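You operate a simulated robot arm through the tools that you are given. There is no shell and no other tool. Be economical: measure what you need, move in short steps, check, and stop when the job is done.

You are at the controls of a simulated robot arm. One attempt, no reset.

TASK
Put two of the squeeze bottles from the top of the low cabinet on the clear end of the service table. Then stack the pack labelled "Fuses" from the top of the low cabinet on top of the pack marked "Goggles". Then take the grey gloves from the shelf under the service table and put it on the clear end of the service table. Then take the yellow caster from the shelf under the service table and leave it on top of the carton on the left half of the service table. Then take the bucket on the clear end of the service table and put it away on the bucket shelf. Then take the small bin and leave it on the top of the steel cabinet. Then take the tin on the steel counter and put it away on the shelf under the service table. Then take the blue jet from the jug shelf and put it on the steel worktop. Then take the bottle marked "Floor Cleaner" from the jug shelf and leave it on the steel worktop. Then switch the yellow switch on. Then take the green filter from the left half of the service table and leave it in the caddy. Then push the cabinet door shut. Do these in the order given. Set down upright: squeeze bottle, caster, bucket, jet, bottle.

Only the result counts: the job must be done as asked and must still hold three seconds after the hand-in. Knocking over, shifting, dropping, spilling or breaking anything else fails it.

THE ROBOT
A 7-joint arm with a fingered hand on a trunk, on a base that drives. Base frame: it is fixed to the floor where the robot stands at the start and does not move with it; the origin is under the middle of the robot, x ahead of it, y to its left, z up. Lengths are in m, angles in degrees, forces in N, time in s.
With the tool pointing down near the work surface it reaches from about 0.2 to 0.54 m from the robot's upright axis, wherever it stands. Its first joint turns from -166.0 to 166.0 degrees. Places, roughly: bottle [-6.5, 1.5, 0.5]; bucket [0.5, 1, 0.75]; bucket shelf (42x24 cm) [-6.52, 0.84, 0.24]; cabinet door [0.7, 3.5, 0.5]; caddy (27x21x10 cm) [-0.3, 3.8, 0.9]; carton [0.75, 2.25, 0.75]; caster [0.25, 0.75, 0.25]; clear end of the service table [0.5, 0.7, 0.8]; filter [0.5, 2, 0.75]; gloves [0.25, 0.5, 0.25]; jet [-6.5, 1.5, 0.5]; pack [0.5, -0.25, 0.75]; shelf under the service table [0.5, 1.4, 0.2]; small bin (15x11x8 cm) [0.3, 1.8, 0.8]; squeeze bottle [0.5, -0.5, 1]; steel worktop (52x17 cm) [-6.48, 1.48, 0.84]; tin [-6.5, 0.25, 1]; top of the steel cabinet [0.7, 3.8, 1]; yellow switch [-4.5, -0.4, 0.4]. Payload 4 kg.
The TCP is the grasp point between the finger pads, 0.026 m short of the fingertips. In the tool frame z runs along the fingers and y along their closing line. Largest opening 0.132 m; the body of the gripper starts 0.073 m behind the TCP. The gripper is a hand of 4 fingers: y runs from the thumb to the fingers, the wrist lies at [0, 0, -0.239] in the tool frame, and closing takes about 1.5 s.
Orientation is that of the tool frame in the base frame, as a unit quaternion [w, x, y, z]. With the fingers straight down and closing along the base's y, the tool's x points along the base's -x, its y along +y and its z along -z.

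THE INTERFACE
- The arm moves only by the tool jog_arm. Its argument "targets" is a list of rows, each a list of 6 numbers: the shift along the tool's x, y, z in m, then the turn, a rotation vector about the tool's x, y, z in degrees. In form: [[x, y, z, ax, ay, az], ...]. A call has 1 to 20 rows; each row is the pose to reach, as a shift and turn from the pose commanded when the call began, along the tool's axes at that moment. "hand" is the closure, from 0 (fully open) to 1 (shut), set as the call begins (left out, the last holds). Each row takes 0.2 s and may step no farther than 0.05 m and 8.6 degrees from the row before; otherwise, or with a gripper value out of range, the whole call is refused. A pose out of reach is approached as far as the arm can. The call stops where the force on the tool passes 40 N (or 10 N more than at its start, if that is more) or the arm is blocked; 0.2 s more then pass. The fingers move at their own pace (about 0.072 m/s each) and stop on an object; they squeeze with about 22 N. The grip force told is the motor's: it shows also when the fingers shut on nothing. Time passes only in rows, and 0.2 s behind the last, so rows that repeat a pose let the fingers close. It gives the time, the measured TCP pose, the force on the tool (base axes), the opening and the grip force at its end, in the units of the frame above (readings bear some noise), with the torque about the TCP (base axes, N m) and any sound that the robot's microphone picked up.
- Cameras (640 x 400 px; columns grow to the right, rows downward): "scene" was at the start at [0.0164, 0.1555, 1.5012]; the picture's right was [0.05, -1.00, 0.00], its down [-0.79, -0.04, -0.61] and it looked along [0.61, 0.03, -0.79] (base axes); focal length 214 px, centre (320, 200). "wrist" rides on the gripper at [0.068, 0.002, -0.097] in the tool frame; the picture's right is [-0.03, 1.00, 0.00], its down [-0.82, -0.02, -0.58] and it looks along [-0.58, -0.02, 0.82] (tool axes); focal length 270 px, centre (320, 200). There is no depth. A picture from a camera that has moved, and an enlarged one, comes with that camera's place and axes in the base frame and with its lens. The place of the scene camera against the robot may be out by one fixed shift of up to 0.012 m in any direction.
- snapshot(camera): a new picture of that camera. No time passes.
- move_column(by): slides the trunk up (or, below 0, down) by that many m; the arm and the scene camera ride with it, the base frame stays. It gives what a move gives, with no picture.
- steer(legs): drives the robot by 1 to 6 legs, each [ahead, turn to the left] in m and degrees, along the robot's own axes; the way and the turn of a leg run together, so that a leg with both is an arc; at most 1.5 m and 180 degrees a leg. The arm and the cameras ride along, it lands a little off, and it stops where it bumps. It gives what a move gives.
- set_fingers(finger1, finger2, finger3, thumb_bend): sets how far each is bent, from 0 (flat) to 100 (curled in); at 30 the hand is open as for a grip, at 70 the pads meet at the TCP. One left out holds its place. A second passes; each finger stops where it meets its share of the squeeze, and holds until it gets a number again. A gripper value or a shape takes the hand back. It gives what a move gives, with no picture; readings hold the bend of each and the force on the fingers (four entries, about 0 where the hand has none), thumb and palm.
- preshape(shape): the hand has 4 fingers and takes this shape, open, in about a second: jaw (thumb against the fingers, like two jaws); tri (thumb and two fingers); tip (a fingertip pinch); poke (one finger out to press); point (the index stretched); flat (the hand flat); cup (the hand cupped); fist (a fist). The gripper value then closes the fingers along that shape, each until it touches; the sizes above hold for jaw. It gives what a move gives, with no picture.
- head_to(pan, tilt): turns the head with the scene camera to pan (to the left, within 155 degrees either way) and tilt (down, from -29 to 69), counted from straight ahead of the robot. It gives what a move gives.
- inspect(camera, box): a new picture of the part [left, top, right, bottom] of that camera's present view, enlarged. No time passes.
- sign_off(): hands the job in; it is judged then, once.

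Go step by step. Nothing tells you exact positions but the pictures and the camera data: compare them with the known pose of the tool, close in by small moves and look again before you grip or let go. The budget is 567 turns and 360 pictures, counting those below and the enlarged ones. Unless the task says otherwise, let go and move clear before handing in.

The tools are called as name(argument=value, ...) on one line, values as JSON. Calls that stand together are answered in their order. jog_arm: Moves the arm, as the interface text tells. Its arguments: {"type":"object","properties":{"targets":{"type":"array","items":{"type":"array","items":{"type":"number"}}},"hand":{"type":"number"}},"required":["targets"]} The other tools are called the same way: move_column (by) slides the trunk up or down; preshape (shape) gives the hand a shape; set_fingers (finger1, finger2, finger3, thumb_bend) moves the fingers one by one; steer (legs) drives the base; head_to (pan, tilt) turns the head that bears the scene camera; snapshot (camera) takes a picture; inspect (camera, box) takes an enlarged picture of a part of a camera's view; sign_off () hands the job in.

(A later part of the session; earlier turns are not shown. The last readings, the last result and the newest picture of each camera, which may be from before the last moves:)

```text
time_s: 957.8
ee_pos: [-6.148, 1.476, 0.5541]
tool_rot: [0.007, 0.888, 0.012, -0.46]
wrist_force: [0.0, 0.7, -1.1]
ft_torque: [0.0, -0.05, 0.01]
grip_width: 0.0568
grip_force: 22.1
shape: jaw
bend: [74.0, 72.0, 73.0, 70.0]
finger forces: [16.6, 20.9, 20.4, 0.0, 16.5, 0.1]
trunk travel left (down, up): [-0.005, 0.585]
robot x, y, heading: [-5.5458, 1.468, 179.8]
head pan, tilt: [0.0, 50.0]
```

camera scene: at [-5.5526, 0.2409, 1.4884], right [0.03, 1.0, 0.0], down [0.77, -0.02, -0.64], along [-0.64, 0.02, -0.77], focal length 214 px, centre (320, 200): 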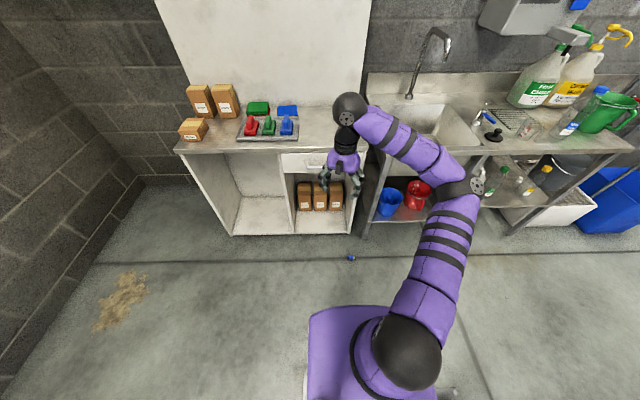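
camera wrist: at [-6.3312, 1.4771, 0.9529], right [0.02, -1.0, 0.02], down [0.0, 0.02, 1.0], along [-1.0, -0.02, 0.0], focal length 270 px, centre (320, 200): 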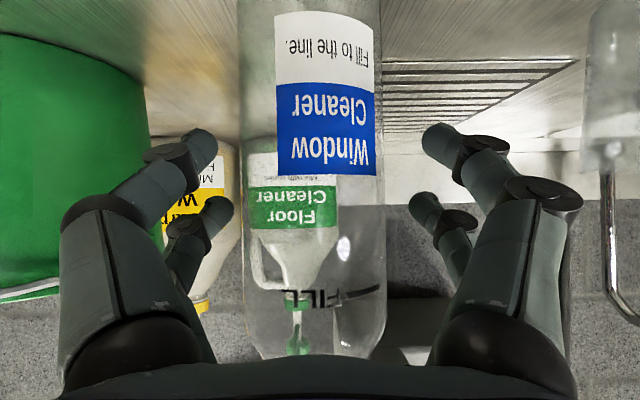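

jog_arm(targets=[[0, -0.01, 0, 0, 0, 0], [0, -0.01, 0, 0, 0, 0]])

steer(legs=[[0.305, 0]])

snapshot(camera="wrist")

```text
time_s: 958.4
ee_pos: [-6.1481, 1.4854, 0.5559]
tool_rot: [0.007, 0.888, 0.012, -0.46]
wrist_force: [-1.2, -0.1, -0.8]
ft_torque: [0.03, -0.04, 0.03]
grip_width: 0.0564
grip_force: 21.7
shape: jaw
bend: [74.0, 72.0, 73.0, 70.0]
finger forces: [16.6, 20.9, 20.4, 0.0, 16.4, 0.0]
trunk travel left (down, up): [-0.005, 0.585]
robot x, y, heading: [-5.5492, 1.4709, 179.9]
head pan, tilt: [0.0, 50.0]
```

```text
time_s: 960.4
ee_pos: [-6.442, 1.4906, 0.5549]
tool_rot: [0.007, 0.888, 0.011, -0.46]
wrist_force: [-0.2, -0.7, 0.0]
ft_torque: [0.0, -0.02, 0.0]
grip_width: 0.0567
grip_force: 21.9
shape: jaw
bend: [74.0, 72.0, 73.0, 70.0]
finger forces: [16.6, 20.8, 20.4, 0.0, 16.5, 0.0]
trunk travel left (down, up): [-0.005, 0.585]
robot x, y, heading: [-5.8431, 1.4716, 179.5]
head pan, tilt: [0.0, 50.0]
```

```text
77 pictures are left
camera wrist: at [-6.3237, 1.4918, 0.5537], right [0.01, -1.0, 0.02], down [0.0, 0.02, 1.0], along [-1.0, -0.01, 0.0], focal length 270 px, centre (320, 200)
```

wrist: 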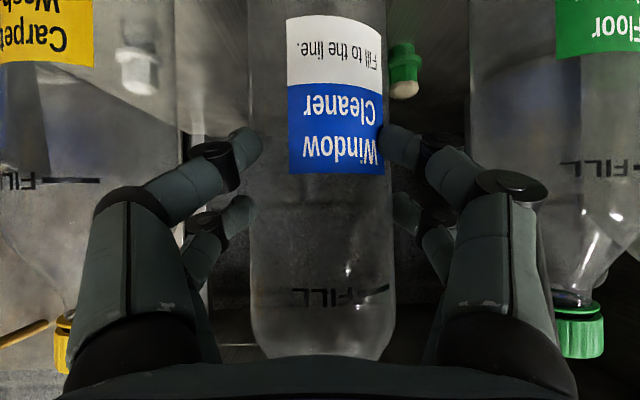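

jog_arm(targets=[[0.015, 0.003, 0.014, 0, 0, 0], [0.0345, 0.006, 0.0305, 0, 0, 0], [0.0365, 0.006, 0.0318, 0, 0, 0]])

```text
time_s: 961.2
ee_pos: [-6.4449, 1.4841, 0.5058]
tool_rot: [0.007, 0.888, 0.011, -0.46]
wrist_force: [0.0, -0.5, -0.5]
ft_torque: [0.04, -0.06, 0.01]
grip_width: 0.0567
grip_force: 21.8
shape: jaw
bend: [74.0, 72.0, 73.0, 70.0]
finger forces: [16.8, 21.0, 20.4, 0.1, 16.3, 0.0]
trunk travel left (down, up): [-0.005, 0.585]
robot x, y, heading: [-5.8435, 1.4726, 179.6]
head pan, tilt: [0.0, 50.0]
```

jog_arm(targets=[[0.0025, 0, 0.0017, 0, 0, 0], [0.005, 0, 0.0034, 0, 0, 0]])

```text
time_s: 961.8
ee_pos: [-6.4461, 1.4843, 0.5038]
tool_rot: [0.007, 0.886, 0.01, -0.463]
wrist_force: [-3.0, -1.0, 17.6]
ft_torque: [-0.05, 0.07, -0.02]
grip_width: 0.0568
grip_force: 22.0
shape: jaw
bend: [74.0, 72.0, 73.0, 70.0]
finger forces: [19.5, 21.2, 20.2, 0.0, 18.9, 0.0]
trunk travel left (down, up): [-0.005, 0.585]
robot x, y, heading: [-5.842, 1.4711, 179.3]
head pan, tilt: [0.0, 50.0]
```

Contact. Ease, release and check its place against the neighbours.

jog_arm(targets=[[-0.002, 0, -0.0015, 0, 0.3, 0], [-0.002, 0, -0.0015, 0, 0.3, 0]])

jog_arm(targets=[[0, 0, 0, 0, 0, 0], [0, 0, 0, 0, 0, 0], [0, 0, 0, 0, 0, 0], [0, 0, 0, 0, 0, 0]], hand=0.3)

jog_arm(targets=[[0.02, 0, -0.03, 0, 0, 0], [0.045, 0, -0.06, 0, 0, 0], [0.065, 0, -0.09, 0, 0, 0]])

snapshot(camera="wrist")

```text
time_s: 962.4
ee_pos: [-6.4454, 1.4835, 0.5028]
tool_rot: [0.007, 0.888, 0.01, -0.459]
wrist_force: [-3.8, -0.5, 14.1]
ft_torque: [-0.06, 0.24, -0.02]
grip_width: 0.0566
grip_force: 22.0
shape: jaw
bend: [74.0, 72.0, 73.0, 70.0]
finger forces: [16.9, 21.1, 20.8, 0.1, 16.8, 0.0]
trunk travel left (down, up): [-0.005, 0.585]
robot x, y, heading: [-5.8424, 1.4737, 179.4]
head pan, tilt: [0.0, 50.0]
```

```text
time_s: 963.4
ee_pos: [-6.4457, 1.4841, 0.5027]
tool_rot: [0.006, 0.889, 0.009, -0.458]
wrist_force: [0.4, -0.2, -0.2]
ft_torque: [-0.03, -0.01, 0.01]
grip_width: 0.0923
grip_force: 0.0
shape: jaw
bend: [68.0, 68.0, 68.0, 58.0]
finger forces: [0.1, 0.1, 0.0, 0.0, 0.1, 0.0]
trunk travel left (down, up): [-0.005, 0.585]
robot x, y, heading: [-5.8422, 1.4765, 179.6]
head pan, tilt: [0.0, 50.0]
```

```text
time_s: 964.2
ee_pos: [-6.3562, 1.4866, 0.5095]
tool_rot: [0.006, 0.889, 0.01, -0.457]
wrist_force: [-0.8, 0.4, 0.0]
ft_torque: [-0.03, 0.01, 0.01]
grip_width: 0.092
grip_force: 0.0
shape: jaw
bend: [68.0, 68.0, 68.0, 58.0]
finger forces: [0.0, 0.1, 0.1, 0.1, 0.0, 0.0]
out of reach, approached as far as the arm can: row 3
trunk travel left (down, up): [-0.005, 0.585]
robot x, y, heading: [-5.8439, 1.474, 179.5]
head pan, tilt: [0.0, 50.0]
```

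```text
76 pictures are left
camera wrist: at [-6.2381, 1.4874, 0.5086], right [0.01, -1.0, 0.02], down [-0.01, 0.02, 1.0], along [-1.0, -0.01, -0.01], focal length 270 px, centre (320, 200)
```

wrist: 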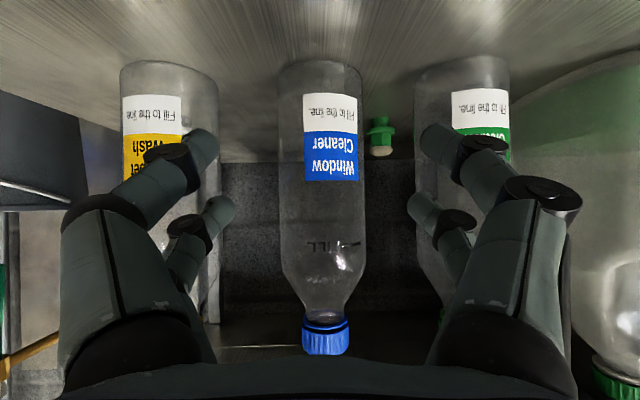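

"Window Cleaner" is back in its place. Return for the jet.

steer(legs=[[-0.1, 0]])

jog_arm(targets=[[0, 0, -0.004, 0, 7.75, 0], [0, 0, -0.008, 0, 15.5, 0], [0, 0, -0.012, 0, 23.3, 0], [0, 0, -0.016, 0, 31, 0], [0, 0, -0.02, 0, 38.8, 0], [0, 0, -0.02, 0, 46.5, 0], [0, 0, -0.02, 0, 54.3, 0]])

steer(legs=[[0, 90.3], [1.06, 0], [0, -90]])

preshape(shape="tip")

snapshot(camera="wrist")

```text
time_s: 965.3
ee_pos: [-6.2569, 1.4861, 0.5101]
tool_rot: [0.006, 0.889, 0.01, -0.458]
wrist_force: [-0.8, 0.6, -0.4]
ft_torque: [0.02, 0.01, -0.01]
grip_width: 0.0922
grip_force: 0.1
shape: jaw
bend: [68.0, 68.0, 68.0, 58.0]
finger forces: [0.1, 0.1, 0.0, 0.1, 0.0, 0.1]
trunk travel left (down, up): [-0.005, 0.585]
robot x, y, heading: [-5.7428, 1.471, 179.4]
head pan, tilt: [0.0, 50.0]
```

```text
time_s: 966.9
ee_pos: [-6.2407, 1.4862, 0.5213]
tool_rot: [0.001, 1.0, 0.011, 0.0]
wrist_force: [-0.6, 0.4, -0.7]
ft_torque: [-0.03, 0.01, -0.01]
grip_width: 0.0921
grip_force: 0.2
shape: jaw
bend: [67.0, 67.0, 68.0, 58.0]
finger forces: [0.0, 0.0, 0.1, 0.0, 0.0, 0.0]
out of reach, approached as far as the arm can: row 2, 3, 4
trunk travel left (down, up): [-0.005, 0.585]
robot x, y, heading: [-5.744, 1.4718, 179.5]
head pan, tilt: [0.0, 50.0]
```

```text
time_s: 974.3
ee_pos: [-5.7345, 0.5133, 0.5268]
tool_rot: [0.006, 0.69, 0.724, -0.002]
wrist_force: [-0.2, 0.2, -0.4]
ft_torque: [-0.02, 0.0, -0.02]
grip_width: 0.0924
grip_force: 0.1
shape: jaw
bend: [67.0, 67.0, 68.0, 58.0]
finger forces: [0.1, 0.0, 0.0, 0.1, 0.1, 0.0]
trunk travel left (down, up): [-0.005, 0.585]
robot x, y, heading: [-5.7286, 1.0081, -89.1]
head pan, tilt: [0.0, 50.0]
stopped in leg 2: the robot was blocked; the commanded pose is now the measured one
```

```text
time_s: 975.2
ee_pos: [-5.7334, 0.5129, 0.5264]
tool_rot: [0.008, 0.69, 0.724, -0.001]
wrist_force: [0.0, 0.1, 0.3]
ft_torque: [0.0, 0.02, -0.02]
grip_width: 0.1322
grip_force: 0.0
shape: tip
bend: [30.0, 30.0, 30.0, 30.0]
finger forces: [0.0, 0.0, 0.0, 0.0, 0.1, 0.0]
trunk travel left (down, up): [-0.005, 0.585]
robot x, y, heading: [-5.7278, 1.0073, -89.2]
head pan, tilt: [0.0, 50.0]
```

```text
75 pictures are left
camera wrist: at [-5.737, 0.5823, 0.6214], right [1.0, 0.02, 0.01], down [0.01, -0.81, 0.59], along [0.02, -0.59, -0.81], focal length 270 px, centre (320, 200)
```

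wrist: 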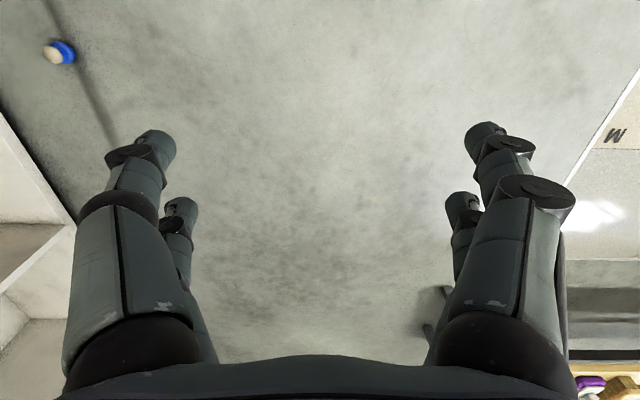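

The robot's left side met the post. Back up, shift toward the counter a bit, and continue.

steer(legs=[[-0.2, 0], [0, -20], [0.3, 0], [0, 19]])

steer(legs=[[0.5, 0]])

```text
time_s: 975.8
ee_pos: [-5.7333, 0.515, 0.5244]
tool_rot: [0.007, 0.688, 0.725, -0.002]
wrist_force: [0.5, -0.6, 1.1]
ft_torque: [0.01, 0.01, 0.03]
grip_width: 0.1316
grip_force: 0.0
shape: tip
bend: [30.0, 30.0, 30.0, 30.0]
finger forces: [0.0, 0.0, 0.0, 0.0, 0.0, 0.0]
trunk travel left (down, up): [-0.005, 0.585]
robot x, y, heading: [-5.7263, 1.0107, -89.2]
head pan, tilt: [0.0, 50.0]
stopped in leg 1: the robot was blocked; the commanded pose is now the measured one
```

```text
time_s: 976.6
ee_pos: [-5.7324, 0.5151, 0.5251]
tool_rot: [0.005, 0.689, 0.725, -0.001]
wrist_force: [-0.8, 0.0, 0.3]
ft_torque: [0.02, -0.03, -0.03]
grip_width: 0.1316
grip_force: 0.1
shape: tip
bend: [30.0, 30.0, 30.0, 30.0]
finger forces: [0.1, 0.1, 0.0, 0.1, 0.1, 0.0]
trunk travel left (down, up): [-0.005, 0.585]
robot x, y, heading: [-5.7278, 1.0117, -89.1]
head pan, tilt: [0.0, 50.0]
stopped in leg 1: the robot was blocked; the commanded pose is now the measured one
```

steer(legs=[[0, -12]])

```text
time_s: 977.4
ee_pos: [-5.7593, 0.5165, 0.5272]
tool_rot: [0.008, 0.707, 0.707, -0.001]
wrist_force: [-0.4, 0.4, 0.0]
ft_torque: [0.0, 0.01, 0.0]
grip_width: 0.1321
grip_force: 0.1
shape: tip
bend: [30.0, 30.0, 30.0, 30.0]
finger forces: [0.0, 0.0, 0.0, 0.0, 0.0, 0.0]
trunk travel left (down, up): [-0.005, 0.585]
robot x, y, heading: [-5.7294, 1.0113, -90.5]
head pan, tilt: [0.0, 50.0]
stopped in leg 1: the robot was blocked; the commanded pose is now the measured one
```

steer(legs=[[0, 10]])

head_to(pan=80, tilt=60)

snapshot(camera="scene")

```text
time_s: 978.6
ee_pos: [-5.6696, 0.5137, 0.5205]
tool_rot: [0.001, 0.643, 0.766, 0.001]
wrist_force: [-0.1, 0.6, -0.1]
ft_torque: [-0.03, 0.02, 0.0]
grip_width: 0.1319
grip_force: 0.1
shape: tip
bend: [30.0, 30.0, 30.0, 30.0]
finger forces: [0.1, 0.0, 0.1, 0.0, 0.1, 0.0]
trunk travel left (down, up): [-0.005, 0.585]
robot x, y, heading: [-5.7281, 1.0053, -80.7]
head pan, tilt: [0.0, 50.0]
```

```text
time_s: 980.1
ee_pos: [-5.6714, 0.5141, 0.522]
tool_rot: [0.003, 0.643, 0.766, 0.003]
wrist_force: [0.5, -0.1, -0.2]
ft_torque: [-0.02, 0.0, 0.0]
grip_width: 0.132
grip_force: 0.0
shape: tip
bend: [30.0, 30.0, 30.0, 30.0]
finger forces: [0.1, 0.0, 0.0, 0.0, 0.1, 0.0]
trunk travel left (down, up): [-0.005, 0.585]
robot x, y, heading: [-5.7299, 1.013, -80.7]
head pan, tilt: [80.0, 60.0]
```

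```text
74 pictures are left
camera scene: at [-5.5254, 1.069, 1.0242], right [-0.32, -0.95, 0.0], down [-0.8, 0.27, -0.53], along [0.51, -0.17, -0.85], focal length 214 px, centre (320, 200)
```

scene: 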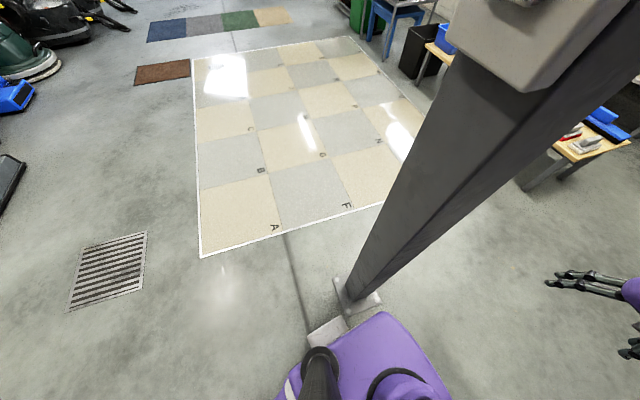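

steer(legs=[[-0.3, 0]])

```text
time_s: 982.2
ee_pos: [-5.7199, 0.8146, 0.5207]
tool_rot: [0.0, 0.645, 0.764, 0.001]
wrist_force: [0.0, -0.1, 0.4]
ft_torque: [0.01, 0.01, -0.01]
grip_width: 0.1321
grip_force: 0.1
shape: tip
bend: [30.0, 30.0, 30.0, 30.0]
finger forces: [0.1, 0.0, 0.0, 0.0, 0.0, 0.0]
trunk travel left (down, up): [-0.005, 0.585]
robot x, y, heading: [-5.778, 1.3099, -81.1]
head pan, tilt: [80.0, 60.0]
```

steer(legs=[[0, -30], [0.33, 0], [0, 21], [0.55, 0]])

```text
time_s: 989.9
ee_pos: [-5.9162, -0.0408, 0.5208]
tool_rot: [0.001, 0.706, 0.708, 0.0]
wrist_force: [-0.3, 1.1, -0.3]
ft_torque: [-0.02, 0.02, 0.0]
grip_width: 0.1319
grip_force: 0.1
shape: tip
bend: [30.0, 30.0, 30.0, 30.0]
finger forces: [0.0, 0.1, 0.0, 0.0, 0.0, 0.0]
trunk travel left (down, up): [-0.005, 0.585]
robot x, y, heading: [-5.894, 0.4563, -90.2]
head pan, tilt: [80.0, 60.0]
```

steer(legs=[[0.5, 0], [0, -147]])

snapshot(camera="wrist")

```text
time_s: 997.2
ee_pos: [-6.3841, 0.0334, 0.5221]
tool_rot: [0.005, 0.999, -0.053, 0.0]
wrist_force: [-1.0, -1.0, -0.1]
ft_torque: [0.0, 0.01, 0.01]
grip_width: 0.132
grip_force: 0.1
shape: tip
bend: [30.0, 30.0, 30.0, 30.0]
finger forces: [0.0, 0.0, 0.0, 0.1, 0.0, 0.0]
trunk travel left (down, up): [-0.005, 0.585]
robot x, y, heading: [-5.8947, -0.0457, 170.3]
head pan, tilt: [80.0, 60.0]
stopped in leg 2: the robot was blocked; the commanded pose is now the measured one
```

```text
73 pictures are left
camera wrist: at [-6.3168, 0.0259, 0.6174], right [-0.13, -0.99, 0.01], down [-0.81, 0.11, 0.58], along [-0.57, 0.07, -0.82], focal length 270 px, centre (320, 200)
```

wrist: 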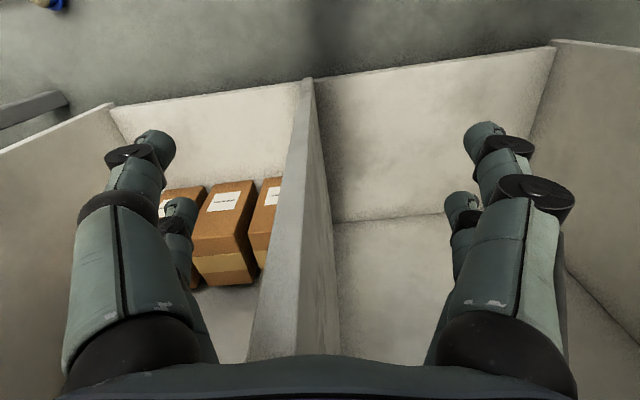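

The hand met the open cabinet front. Turn back a little, raise the hand above counter level, then turn.

steer(legs=[[0, 40]])

move_column(by=0.4)

move_column(by=0.1)

steer(legs=[[0, -87]])

snapshot(camera="wrist")

```text
time_s: 999.6
ee_pos: [-6.3217, -0.2982, 0.5204]
tool_rot: [0.005, 0.957, 0.291, 0.003]
wrist_force: [0.2, 0.0, 0.8]
ft_torque: [0.0, -0.01, -0.02]
grip_width: 0.1322
grip_force: 0.0
shape: tip
bend: [30.0, 30.0, 30.0, 30.0]
finger forces: [0.1, 0.1, 0.0, 0.0, 0.1, 0.0]
trunk travel left (down, up): [-0.005, 0.585]
robot x, y, heading: [-5.8936, -0.0452, -149.2]
head pan, tilt: [80.0, 60.0]
```

```text
time_s: 1003.5
ee_pos: [-6.3221, -0.2994, 0.922]
tool_rot: [0.005, 0.957, 0.29, 0.003]
wrist_force: [0.0, -0.7, 0.5]
ft_torque: [0.01, 0.0, -0.01]
grip_width: 0.1322
grip_force: 0.2
shape: tip
bend: [30.0, 30.0, 30.0, 30.0]
finger forces: [0.1, 0.0, 0.0, 0.0, 0.0, 0.0]
trunk travel left (down, up): [-0.405, 0.185]
robot x, y, heading: [-5.8956, -0.0493, -149.3]
head pan, tilt: [80.0, 60.0]
```

```text
time_s: 1004.8
ee_pos: [-6.3219, -0.2983, 1.0218]
tool_rot: [0.004, 0.957, 0.291, 0.003]
wrist_force: [0.1, 0.2, -0.7]
ft_torque: [0.0, 0.0, -0.01]
grip_width: 0.1321
grip_force: 0.1
shape: tip
bend: [30.0, 30.0, 30.0, 30.0]
finger forces: [0.0, 0.0, 0.0, 0.0, 0.1, 0.0]
trunk travel left (down, up): [-0.505, 0.085]
robot x, y, heading: [-5.8952, -0.0474, -149.2]
head pan, tilt: [80.0, 60.0]
```

```text
time_s: 1009.3
ee_pos: [-6.1724, 0.3642, 1.0205]
tool_rot: [0.005, 0.896, -0.445, -0.002]
wrist_force: [1.0, 0.4, -0.2]
ft_torque: [-0.02, 0.02, -0.01]
grip_width: 0.132
grip_force: 0.1
shape: tip
bend: [30.0, 30.0, 30.0, 30.0]
finger forces: [0.0, 0.0, 0.0, 0.1, 0.0, 0.0]
trunk travel left (down, up): [-0.505, 0.085]
robot x, y, heading: [-5.8972, -0.0443, 124.1]
head pan, tilt: [80.0, 60.0]
```

```text
72 pictures are left
camera wrist: at [-6.1322, 0.3102, 1.1169], right [-0.81, -0.58, 0.01], down [-0.47, 0.67, 0.58], along [-0.34, 0.46, -0.82], focal length 270 px, centre (320, 200)
```

wrist: 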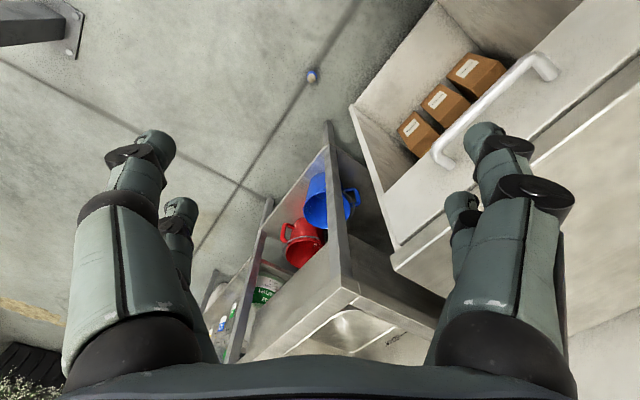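

steer(legs=[[0.15, 0]])

move_column(by=-0.4)

move_column(by=-0.1)

jog_arm(targets=[[0, 0, 0.045, 0, 0, 0], [0, 0, 0.09, 0, 0, 0], [0, 0, 0.135, 0, 0, 0], [0, 0, 0.18, 0, 0, 0], [0, 0, 0.225, 0, 0, 0], [0, 0, 0.27, 0, 0, 0], [0, 0, 0.315, 0, 0, 0], [0, 0, 0.36, 0, 0, 0]], hand=0.4)

snapshot(camera="wrist")

```text
time_s: 1010.7
ee_pos: [-6.2576, 0.4892, 1.0208]
tool_rot: [0.005, 0.895, -0.445, -0.002]
wrist_force: [-0.7, -0.4, 0.2]
ft_torque: [0.02, 0.0, -0.01]
grip_width: 0.132
grip_force: 0.0
shape: tip
bend: [30.0, 30.0, 30.0, 30.0]
finger forces: [0.0, 0.1, 0.0, 0.0, 0.0, 0.1]
trunk travel left (down, up): [-0.505, 0.085]
robot x, y, heading: [-5.9829, 0.0772, 124.1]
head pan, tilt: [80.0, 60.0]
```

```text
time_s: 1014.5
ee_pos: [-6.2574, 0.4906, 0.6223]
tool_rot: [0.005, 0.896, -0.445, -0.002]
wrist_force: [-0.1, 0.2, -0.1]
ft_torque: [-0.02, 0.0, -0.01]
grip_width: 0.1319
grip_force: 0.0
shape: tip
bend: [30.0, 30.0, 30.0, 30.0]
finger forces: [0.1, 0.0, 0.1, 0.0, 0.0, 0.1]
trunk travel left (down, up): [-0.105, 0.485]
robot x, y, heading: [-5.978, 0.0766, 124.2]
head pan, tilt: [80.0, 60.0]
```

```text
time_s: 1015.8
ee_pos: [-6.2568, 0.4891, 0.5221]
tool_rot: [0.005, 0.896, -0.445, -0.002]
wrist_force: [-0.6, -0.3, -0.6]
ft_torque: [0.0, 0.01, 0.0]
grip_width: 0.132
grip_force: 0.0
shape: tip
bend: [30.0, 30.0, 30.0, 30.0]
finger forces: [0.0, 0.1, 0.0, 0.1, 0.0, 0.0]
trunk travel left (down, up): [-0.005, 0.585]
robot x, y, heading: [-5.978, 0.0776, 124.2]
head pan, tilt: [80.0, 60.0]
```

```text
time_s: 1017.6
ee_pos: [-6.2604, 0.4826, 0.1613]
tool_rot: [0.004, 0.896, -0.445, -0.001]
wrist_force: [-0.4, 0.3, 0.1]
ft_torque: [0.01, 0.02, -0.02]
grip_width: 0.0796
grip_force: 0.0
shape: tip
bend: [71.0, 71.0, 71.0, 70.0]
finger forces: [0.1, 0.0, 0.1, 0.1, 0.1, 0.1]
trunk travel left (down, up): [-0.005, 0.585]
robot x, y, heading: [-5.9782, 0.0758, 124.1]
head pan, tilt: [80.0, 60.0]
```

```text
71 pictures are left
camera wrist: at [-6.2205, 0.4293, 0.2559], right [-0.81, -0.58, 0.01], down [-0.47, 0.67, 0.58], along [-0.34, 0.46, -0.82], focal length 270 px, centre (320, 200)
```

wrist: 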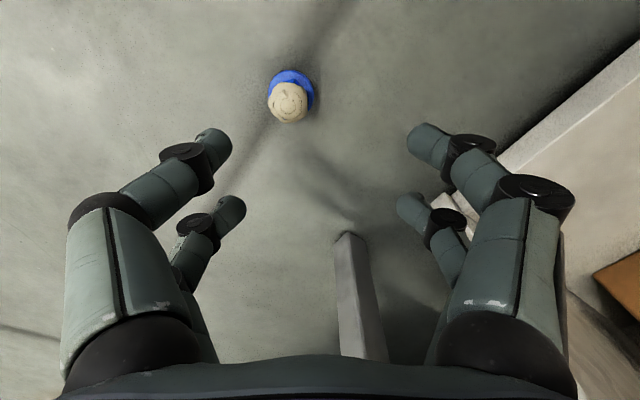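

jog_arm(targets=[[-0.0113, -0.0228, 0, 0, 0, 0], [-0.0113, -0.0228, 0.04, 0, 0, 0], [-0.0113, -0.0228, 0.07, 0, 0, 0]])

snapshot(camera="wrist")

```text
time_s: 1018.4
ee_pos: [-6.2497, 0.5077, 0.0923]
tool_rot: [0.005, 0.896, -0.444, -0.002]
wrist_force: [0.1, 1.2, -0.1]
ft_torque: [-0.01, -0.04, 0.01]
grip_width: 0.0795
grip_force: 0.1
shape: tip
bend: [71.0, 71.0, 71.0, 70.0]
finger forces: [0.0, 0.0, 0.1, 0.0, 0.1, 0.1]
trunk travel left (down, up): [-0.005, 0.585]
robot x, y, heading: [-5.9833, 0.0766, 124.0]
head pan, tilt: [80.0, 60.0]
```

```text
70 pictures are left
camera wrist: at [-6.21, 0.4532, 0.1869], right [-0.81, -0.58, 0.01], down [-0.47, 0.67, 0.58], along [-0.34, 0.46, -0.82], focal length 270 px, centre (320, 200)
```

wrist: 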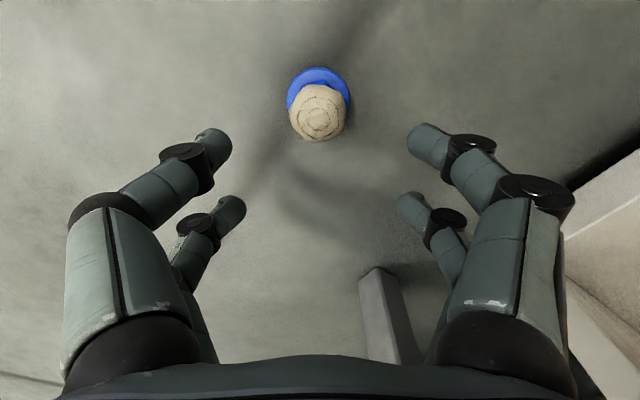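

jog_arm(targets=[[0.003, 0, 0.022, 0, 0, 0], [0.003, 0, 0.045, 0, 0, 0]])

jog_arm(targets=[[0, 0, 0, 0, 0, 0], [0, 0, 0, 0, 0, 0], [0, 0, 0, 0, 0, 0], [0, 0, 0, 0, 0, 0], [0, 0, 0, 0, 0, 0]], hand=1)

jog_arm(targets=[[0, 0, -0.03, 0, 0, 0], [0, 0, -0.06, 0, 0, 0]])

snapshot(camera="wrist")

```text
time_s: 1019.0
ee_pos: [-6.2478, 0.5072, 0.0475]
tool_rot: [0.005, 0.896, -0.445, -0.002]
wrist_force: [-0.3, 0.0, 1.2]
ft_torque: [0.02, -0.02, -0.01]
grip_width: 0.0796
grip_force: 0.2
shape: tip
bend: [71.0, 71.0, 71.0, 70.0]
finger forces: [0.1, 0.0, 0.0, 0.0, 0.0, 0.1]
trunk travel left (down, up): [-0.005, 0.585]
robot x, y, heading: [-5.9798, 0.0745, 124.1]
head pan, tilt: [80.0, 60.0]
```

```text
time_s: 1020.2
ee_pos: [-6.2463, 0.5068, 0.0482]
tool_rot: [0.005, 0.896, -0.445, -0.002]
wrist_force: [0.6, 0.1, -0.1]
ft_torque: [0.04, 0.04, 0.01]
grip_width: 0.0088
grip_force: 22.3
shape: tip
bend: [73.0, 61.0, 61.0, 70.0]
finger forces: [19.0, 0.0, 0.1, 0.2, 19.0, 0.0]
trunk travel left (down, up): [-0.005, 0.585]
robot x, y, heading: [-5.9819, 0.0771, 124.1]
head pan, tilt: [80.0, 60.0]
```

```text
time_s: 1020.8
ee_pos: [-6.2487, 0.5074, 0.1082]
tool_rot: [0.005, 0.896, -0.445, -0.002]
wrist_force: [-0.7, -0.1, -1.4]
ft_torque: [-0.01, 0.01, 0.02]
grip_width: 0.0089
grip_force: 21.5
shape: tip
bend: [73.0, 61.0, 61.0, 70.0]
finger forces: [19.0, 0.1, 0.0, 0.0, 19.0, 0.0]
trunk travel left (down, up): [-0.005, 0.585]
robot x, y, heading: [-5.9815, 0.0785, 124.2]
head pan, tilt: [80.0, 60.0]
```

```text
69 pictures are left
camera wrist: at [-6.2072, 0.4526, 0.2032], right [-0.81, -0.58, 0.01], down [-0.47, 0.67, 0.58], along [-0.34, 0.46, -0.82], focal length 270 px, centre (320, 200)
```

wrist: 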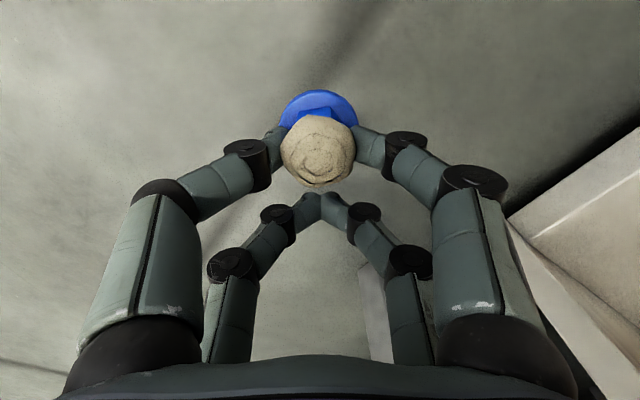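

Held upright. Carry it to the worktop: raise, back away and drive north past the post.

jog_arm(targets=[[0, 0, -0.045, 0, 0, 0], [0, 0, -0.09, 0, 0, 0], [0, 0, -0.135, 0, 0, 0], [0, 0, -0.18, 0, 0, 0], [0, 0, -0.225, 0, 0, 0], [0, 0, -0.27, 0, 0, 0], [0, 0, -0.315, 0, 0, 0], [0, 0, -0.36, 0, 0, 0], [0, 0, -0.4, 0, 0, 0]])

move_column(by=0.4)

move_column(by=0.12)

steer(legs=[[-0.16, 0], [0, -34], [1.48, 0]])

```text
time_s: 1022.8
ee_pos: [-6.2455, 0.5124, 0.5077]
tool_rot: [0.005, 0.896, -0.444, -0.001]
wrist_force: [0.4, -0.8, 0.0]
ft_torque: [0.02, -0.03, 0.01]
grip_width: 0.009
grip_force: 21.8
shape: tip
bend: [73.0, 61.0, 61.0, 70.0]
finger forces: [19.0, 0.0, 0.0, 0.0, 19.0, 0.0]
trunk travel left (down, up): [-0.005, 0.585]
robot x, y, heading: [-5.976, 0.0803, 124.3]
head pan, tilt: [80.0, 60.0]
```

```text
time_s: 1026.7
ee_pos: [-6.2458, 0.5124, 0.9075]
tool_rot: [0.005, 0.896, -0.445, 0.0]
wrist_force: [-0.5, 0.3, -0.7]
ft_torque: [0.02, 0.0, -0.01]
grip_width: 0.0089
grip_force: 22.5
shape: tip
bend: [73.0, 61.0, 61.0, 70.0]
finger forces: [19.0, 0.0, 0.0, 0.1, 19.0, 0.0]
trunk travel left (down, up): [-0.405, 0.185]
robot x, y, heading: [-5.9816, 0.0816, 124.3]
head pan, tilt: [80.0, 60.0]
```

```text
time_s: 1028.2
ee_pos: [-6.2457, 0.5117, 1.0277]
tool_rot: [0.005, 0.896, -0.444, -0.002]
wrist_force: [-0.1, -0.2, -0.2]
ft_torque: [0.02, -0.03, -0.01]
grip_width: 0.0088
grip_force: 22.1
shape: tip
bend: [73.0, 61.0, 61.0, 70.0]
finger forces: [19.0, 0.1, 0.0, 0.0, 19.0, 0.0]
trunk travel left (down, up): [-0.525, 0.065]
robot x, y, heading: [-5.98, 0.073, 124.3]
head pan, tilt: [80.0, 60.0]
```

```text
time_s: 1038.2
ee_pos: [-5.8535, 1.9092, 1.0275]
tool_rot: [0.004, 0.72, -0.693, -0.004]
wrist_force: [0.2, 0.1, 0.1]
ft_torque: [0.03, 0.01, 0.01]
grip_width: 0.0092
grip_force: 21.7
shape: tip
bend: [73.0, 61.0, 61.0, 70.0]
finger forces: [19.0, 0.0, 0.1, 0.0, 19.1, 0.0]
trunk travel left (down, up): [-0.525, 0.065]
robot x, y, heading: [-5.8884, 1.3979, 89.5]
head pan, tilt: [80.0, 60.0]
```

steer(legs=[[0, 90]])

snapshot(camera="wrist")

```text
time_s: 1043.0
ee_pos: [-6.3947, 1.4071, 1.0279]
tool_rot: [0.005, 0.999, 0.045, 0.001]
wrist_force: [0.4, -0.8, 0.7]
ft_torque: [0.01, 0.02, 0.0]
grip_width: 0.0091
grip_force: 21.7
shape: tip
bend: [73.0, 61.0, 61.0, 70.0]
finger forces: [19.0, 0.1, 0.0, 0.1, 19.0, 0.0]
trunk travel left (down, up): [-0.525, 0.065]
robot x, y, heading: [-5.8875, 1.4007, -178.1]
head pan, tilt: [80.0, 60.0]
```

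```text
68 pictures are left
camera wrist: at [-6.3273, 1.413, 1.1233], right [0.06, -1.0, 0.01], down [-0.82, -0.05, 0.58], along [-0.57, -0.04, -0.82], focal length 270 px, centre (320, 200)
```

wrist: 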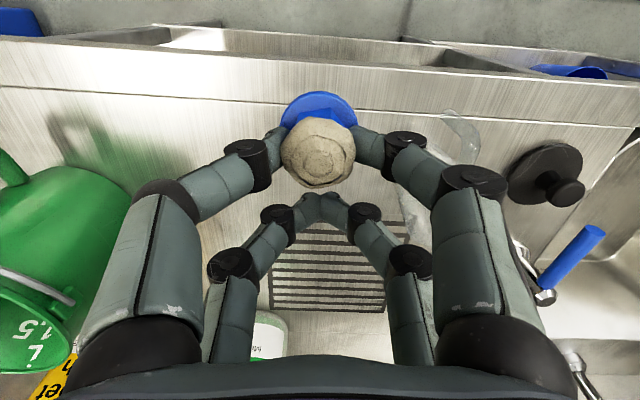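

steer(legs=[[0.06, 0]])

jog_arm(targets=[[-0.008, -0.029, 0, 0, 0, 0], [-0.015, -0.058, 0, 0, 0, 0], [-0.0185, -0.084, 0, 0, 0, 0], [-0.0185, -0.084, 0.04, 0, 0, 0], [-0.0185, -0.084, 0.08, 0, 0, 0], [-0.0185, -0.084, 0.12, 0, 0, 0]])

snapshot(camera="wrist")

```text
time_s: 1043.9
ee_pos: [-6.4555, 1.4056, 1.0275]
tool_rot: [0.005, 0.999, 0.045, 0.002]
wrist_force: [0.0, 0.0, -0.9]
ft_torque: [0.01, -0.02, -0.01]
grip_width: 0.0085
grip_force: 21.7
shape: tip
bend: [73.0, 61.0, 61.0, 70.0]
finger forces: [19.0, 0.1, 0.0, 0.0, 19.0, 0.1]
trunk travel left (down, up): [-0.525, 0.065]
robot x, y, heading: [-5.9466, 1.4011, -178.0]
head pan, tilt: [80.0, 60.0]
```

```text
time_s: 1045.3
ee_pos: [-6.4832, 1.488, 0.9101]
tool_rot: [0.005, 0.999, 0.045, 0.001]
wrist_force: [0.8, 0.9, -0.2]
ft_torque: [-0.02, -0.01, 0.0]
grip_width: 0.009
grip_force: 22.3
shape: tip
bend: [73.0, 61.0, 61.0, 70.0]
finger forces: [19.0, 0.1, 0.0, 0.0, 19.1, 0.0]
trunk travel left (down, up): [-0.525, 0.065]
robot x, y, heading: [-5.9434, 1.3953, -178.0]
head pan, tilt: [80.0, 60.0]
```

```text
67 pictures are left
camera wrist: at [-6.4164, 1.4933, 1.0055], right [0.06, -1.0, 0.01], down [-0.82, -0.05, 0.58], along [-0.57, -0.04, -0.82], focal length 270 px, centre (320, 200)
```

wrist: 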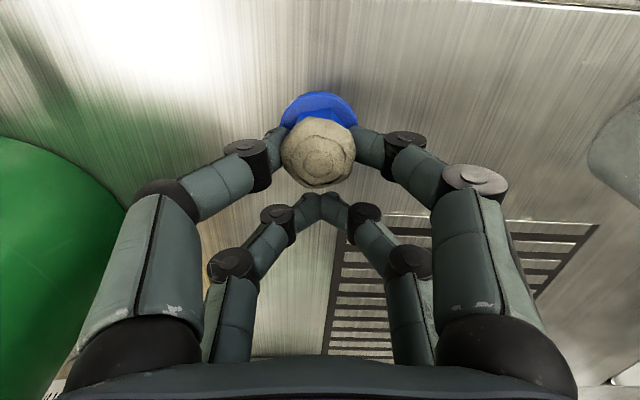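

jog_arm(targets=[[0, 0, 0.01, 0, 0, 0], [0, 0, 0.018, 0, 0, 0], [0, 0, 0.022, 0, 0, 0]])

jog_arm(targets=[[0, 0, 0.003, 0, 0, 0], [0, 0, 0.006, 0, 0, 0]])

```text
time_s: 1046.0
ee_pos: [-6.4849, 1.488, 0.8959]
tool_rot: [0.002, 0.999, 0.044, -0.006]
wrist_force: [4.0, -0.2, 22.1]
ft_torque: [0.14, -0.43, -0.05]
grip_width: 0.0117
grip_force: 22.2
shape: tip
bend: [74.0, 61.0, 61.0, 71.0]
finger forces: [28.1, 0.0, 0.0, 0.0, 31.2, 0.1]
trunk travel left (down, up): [-0.525, 0.065]
robot x, y, heading: [-5.9435, 1.3983, -177.8]
head pan, tilt: [80.0, 60.0]
stopped in row 3: the force on the tool passed its limit at 45 N (the readings are from after the stop); the commanded pose is now the measured one
```

```text
time_s: 1046.5
ee_pos: [-6.4869, 1.488, 0.8961]
tool_rot: [0.001, 0.999, 0.044, -0.009]
wrist_force: [4.0, 0.5, 20.6]
ft_torque: [0.11, -0.47, -0.02]
grip_width: 0.0117
grip_force: 21.5
shape: tip
bend: [74.0, 61.0, 61.0, 71.0]
finger forces: [28.3, 0.0, 0.1, 0.1, 30.2, 0.0]
trunk travel left (down, up): [-0.525, 0.065]
robot x, y, heading: [-5.9466, 1.3986, -178.0]
head pan, tilt: [80.0, 60.0]
stopped in row 2: the force on the tool passed its limit at 43 N (the readings are from after the stop); the commanded pose is now the measured one
```

Contact. Ease up, then open.

jog_arm(targets=[[0, 0, -0.002, 0, 0, 0], [0, 0, -0.0035, 0, -0.7, 0]])

jog_arm(targets=[[0, 0, 0, 0, 0, 0], [0, 0, 0, 0, 0, 0], [0, 0, 0, 0, 0, 0]], hand=0.5)

jog_arm(targets=[[0, 0, -0.04, 0, 0, 0], [0, 0, -0.08, 0, 0, 0], [0, 0, -0.12, 0, 0, 0]])

snapshot(camera="wrist")

```text
time_s: 1047.0
ee_pos: [-6.4854, 1.4885, 0.8965]
tool_rot: [0.003, 0.999, 0.045, -0.013]
wrist_force: [1.6, -0.3, 6.4]
ft_torque: [0.04, -0.16, -0.03]
grip_width: 0.0112
grip_force: 21.6
shape: tip
bend: [74.0, 61.0, 61.0, 71.0]
finger forces: [22.5, 0.0, 0.0, 0.0, 22.5, 0.0]
trunk travel left (down, up): [-0.525, 0.065]
robot x, y, heading: [-5.9426, 1.4003, -178.1]
head pan, tilt: [80.0, 60.0]
```

```text
time_s: 1047.8
ee_pos: [-6.4869, 1.489, 0.8964]
tool_rot: [0.002, 0.999, 0.044, -0.014]
wrist_force: [0.8, -0.1, 0.5]
ft_torque: [-0.03, 0.01, 0.03]
grip_width: 0.0656
grip_force: 0.0
shape: tip
bend: [73.0, 73.0, 73.0, 70.0]
finger forces: [0.0, 0.0, 0.0, 0.0, 0.0, 0.0]
trunk travel left (down, up): [-0.525, 0.065]
robot x, y, heading: [-5.9442, 1.4008, -177.8]
head pan, tilt: [80.0, 60.0]
```

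```text
time_s: 1048.7
ee_pos: [-6.4835, 1.4877, 1.0168]
tool_rot: [0.002, 0.999, 0.044, -0.014]
wrist_force: [0.1, 1.0, 0.2]
ft_torque: [0.0, 0.0, 0.0]
grip_width: 0.0657
grip_force: 0.1
shape: tip
bend: [73.0, 73.0, 73.0, 70.0]
finger forces: [0.0, 0.0, 0.1, 0.0, 0.0, 0.0]
trunk travel left (down, up): [-0.525, 0.065]
robot x, y, heading: [-5.9443, 1.3972, -178.2]
head pan, tilt: [80.0, 60.0]
```

```text
66 pictures are left
camera wrist: at [-6.4146, 1.4929, 1.1105], right [0.06, -1.0, 0.0], down [-0.8, -0.05, 0.6], along [-0.6, -0.04, -0.8], focal length 270 px, centre (320, 200)
```

wrist: 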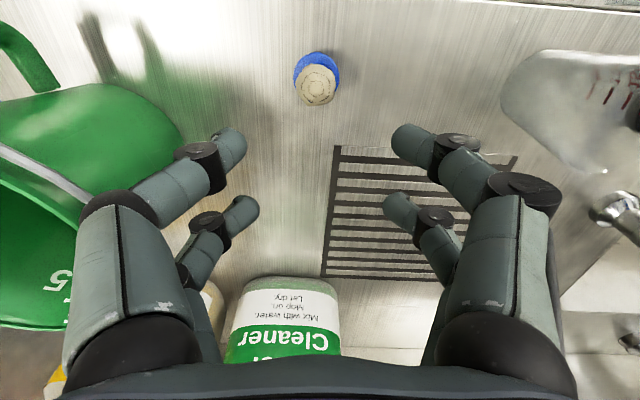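

The blue jet stands upright on the worktop. Next, the "Floor Cleaner" bottle from the shelf: back off, set the side-grasp tilt and go low.

steer(legs=[[-0.4, -2]])

preshape(shape="jaw")

jog_arm(targets=[[-0.011, 0.0166, 0, 0, -7.75, 0], [-0.022, 0.033, 0, 0, -15.5, 0], [-0.033, 0.05, 0, 0, -23.3, 0], [-0.045, 0.067, 0, 0, -31, 0], [-0.056, 0.083, 0, 0, -38.8, 0], [-0.067, 0.1, 0, 0, -46.5, 0], [-0.078, 0.1165, 0, 0, -53.5, 0]], hand=0.3)

move_column(by=-0.4)

move_column(by=-0.1)

snapshot(camera="wrist")

```text
time_s: 1051.2
ee_pos: [-6.0745, 1.5154, 1.0173]
tool_rot: [0.0, 1.0, 0.024, -0.013]
wrist_force: [0.2, 0.1, 0.3]
ft_torque: [0.0, -0.03, 0.02]
grip_width: 0.0656
grip_force: 0.0
shape: tip
bend: [73.0, 73.0, 73.0, 70.0]
finger forces: [0.0, 0.0, 0.0, 0.1, 0.0, 0.0]
trunk travel left (down, up): [-0.525, 0.065]
robot x, y, heading: [-5.5421, 1.4055, 179.7]
head pan, tilt: [80.0, 60.0]
```

```text
time_s: 1052.1
ee_pos: [-6.0738, 1.516, 1.0163]
tool_rot: [0.001, 1.0, 0.024, -0.014]
wrist_force: [-0.4, -0.8, 0.3]
ft_torque: [0.01, 0.02, 0.0]
grip_width: 0.132
grip_force: 0.1
shape: jaw
bend: [30.0, 30.0, 30.0, 30.0]
finger forces: [0.0, 0.0, 0.1, 0.0, 0.0, 0.0]
trunk travel left (down, up): [-0.525, 0.065]
robot x, y, heading: [-5.5404, 1.4082, 180.0]
head pan, tilt: [80.0, 60.0]
```

```text
time_s: 1053.7
ee_pos: [-6.1474, 1.3965, 1.0152]
tool_rot: [0.012, 0.887, 0.021, -0.462]
wrist_force: [0.5, -0.2, 0.0]
ft_torque: [0.03, 0.0, -0.02]
grip_width: 0.0924
grip_force: 0.0
shape: jaw
bend: [67.0, 67.0, 67.0, 58.0]
finger forces: [0.0, 0.0, 0.0, 0.1, 0.0, 0.0]
trunk travel left (down, up): [-0.525, 0.065]
robot x, y, heading: [-5.539, 1.4047, 179.7]
head pan, tilt: [80.0, 60.0]
```

```text
time_s: 1057.5
ee_pos: [-6.1471, 1.3959, 0.6162]
tool_rot: [0.012, 0.887, 0.021, -0.461]
wrist_force: [0.0, 0.1, -0.2]
ft_torque: [-0.01, 0.0, -0.02]
grip_width: 0.0927
grip_force: 0.1
shape: jaw
bend: [67.0, 67.0, 67.0, 58.0]
finger forces: [0.0, 0.0, 0.0, 0.0, 0.1, 0.0]
trunk travel left (down, up): [-0.125, 0.465]
robot x, y, heading: [-5.5396, 1.403, 179.8]
head pan, tilt: [80.0, 60.0]
```

```text
time_s: 1058.8
ee_pos: [-6.1472, 1.3951, 0.5167]
tool_rot: [0.013, 0.886, 0.022, -0.462]
wrist_force: [-0.8, 0.1, 0.0]
ft_torque: [0.03, -0.02, -0.01]
grip_width: 0.0926
grip_force: 0.0
shape: jaw
bend: [67.0, 67.0, 67.0, 58.0]
finger forces: [0.0, 0.1, 0.0, 0.1, 0.0, 0.0]
trunk travel left (down, up): [-0.025, 0.565]
robot x, y, heading: [-5.5412, 1.4067, 180.0]
head pan, tilt: [80.0, 60.0]
```

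```text
65 pictures are left
camera wrist: at [-6.0295, 1.4004, 0.5143], right [0.03, -1.0, 0.02], down [0.0, 0.02, 1.0], along [-1.0, -0.03, 0.0], focal length 270 px, centre (320, 200)
```

wrist: 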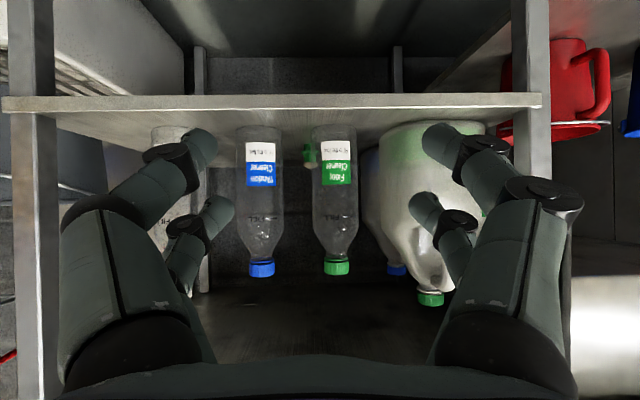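

jog_arm(targets=[[0.005, 0.0155, 0.003, 0, 0, 0], [0.009, 0.031, 0.006, 0, 0, 0], [0.009, 0.031, 0.006, 0, 0, 0]], hand=0.37)

steer(legs=[[0.2, 0]])

snapshot(camera="wrist")

```text
time_s: 1059.6
ee_pos: [-6.1455, 1.3654, 0.5054]
tool_rot: [0.012, 0.887, 0.021, -0.462]
wrist_force: [-0.4, -0.2, -0.3]
ft_torque: [0.0, 0.01, -0.04]
grip_width: 0.0836
grip_force: 0.0
shape: jaw
bend: [71.0, 71.0, 71.0, 71.0]
finger forces: [0.1, 0.0, 0.1, 0.0, 0.1, 0.0]
trunk travel left (down, up): [-0.025, 0.565]
robot x, y, heading: [-5.5388, 1.403, 179.5]
head pan, tilt: [80.0, 60.0]
```

```text
time_s: 1061.2
ee_pos: [-6.3463, 1.3664, 0.507]
tool_rot: [0.012, 0.887, 0.021, -0.462]
wrist_force: [0.5, 0.1, 0.5]
ft_torque: [0.0, -0.01, 0.01]
grip_width: 0.0836
grip_force: 0.1
shape: jaw
bend: [71.0, 71.0, 71.0, 71.0]
finger forces: [0.0, 0.1, 0.0, 0.0, 0.0, 0.0]
trunk travel left (down, up): [-0.025, 0.565]
robot x, y, heading: [-5.7436, 1.4066, 179.8]
head pan, tilt: [80.0, 60.0]
```

```text
64 pictures are left
camera wrist: at [-6.2283, 1.3707, 0.5045], right [0.03, -1.0, 0.02], down [0.0, 0.02, 1.0], along [-1.0, -0.03, 0.0], focal length 270 px, centre (320, 200)
```

wrist: 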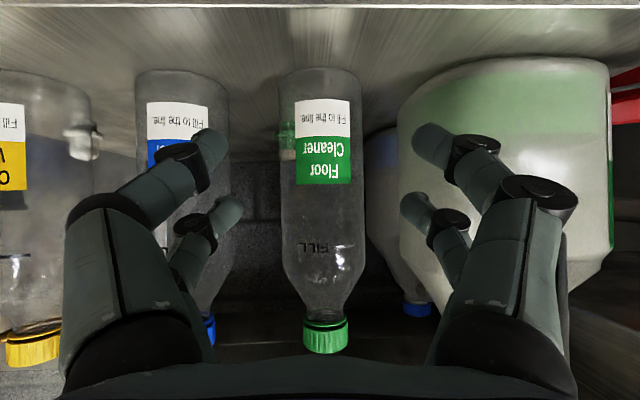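

jog_arm(targets=[[0, -0.001, 0, 0, 0, 0], [0, -0.001, 0, 0, 0, 0]], hand=0.4)

steer(legs=[[0.085, 0]])

snapshot(camera="wrist")

```text
time_s: 1061.8
ee_pos: [-6.3463, 1.3684, 0.505]
tool_rot: [0.012, 0.887, 0.021, -0.461]
wrist_force: [0.0, 0.8, 0.9]
ft_torque: [-0.01, -0.01, 0.03]
grip_width: 0.0799
grip_force: 0.0
shape: jaw
bend: [71.0, 71.0, 71.0, 70.0]
finger forces: [0.0, 0.1, 0.0, 0.1, 0.0, 0.1]
trunk travel left (down, up): [-0.025, 0.565]
robot x, y, heading: [-5.7352, 1.4079, 179.8]
head pan, tilt: [80.0, 60.0]
```

```text
time_s: 1062.9
ee_pos: [-6.4298, 1.3687, 0.5048]
tool_rot: [0.011, 0.887, 0.019, -0.462]
wrist_force: [0.5, -0.2, 0.6]
ft_torque: [-0.01, -0.03, 0.0]
grip_width: 0.0799
grip_force: 0.0
shape: jaw
bend: [71.0, 71.0, 71.0, 70.0]
finger forces: [0.1, 0.1, 0.0, 0.0, 0.1, 0.0]
trunk travel left (down, up): [-0.025, 0.565]
robot x, y, heading: [-5.8237, 1.4086, 179.4]
head pan, tilt: [80.0, 60.0]
```

```text
63 pictures are left
camera wrist: at [-6.3124, 1.3739, 0.5045], right [0.03, -1.0, 0.02], down [0.0, 0.02, 1.0], along [-1.0, -0.03, 0.0], focal length 270 px, centre (320, 200)
```

wrist: 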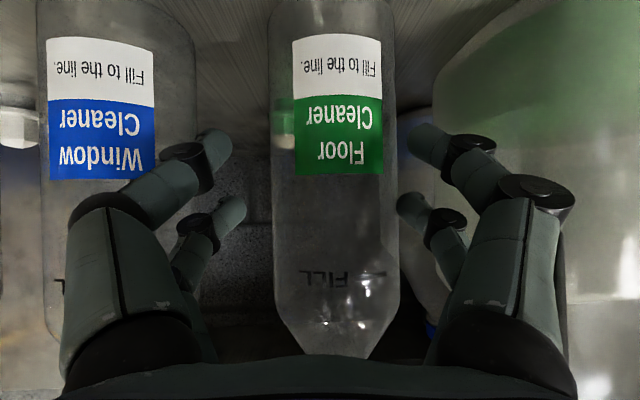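

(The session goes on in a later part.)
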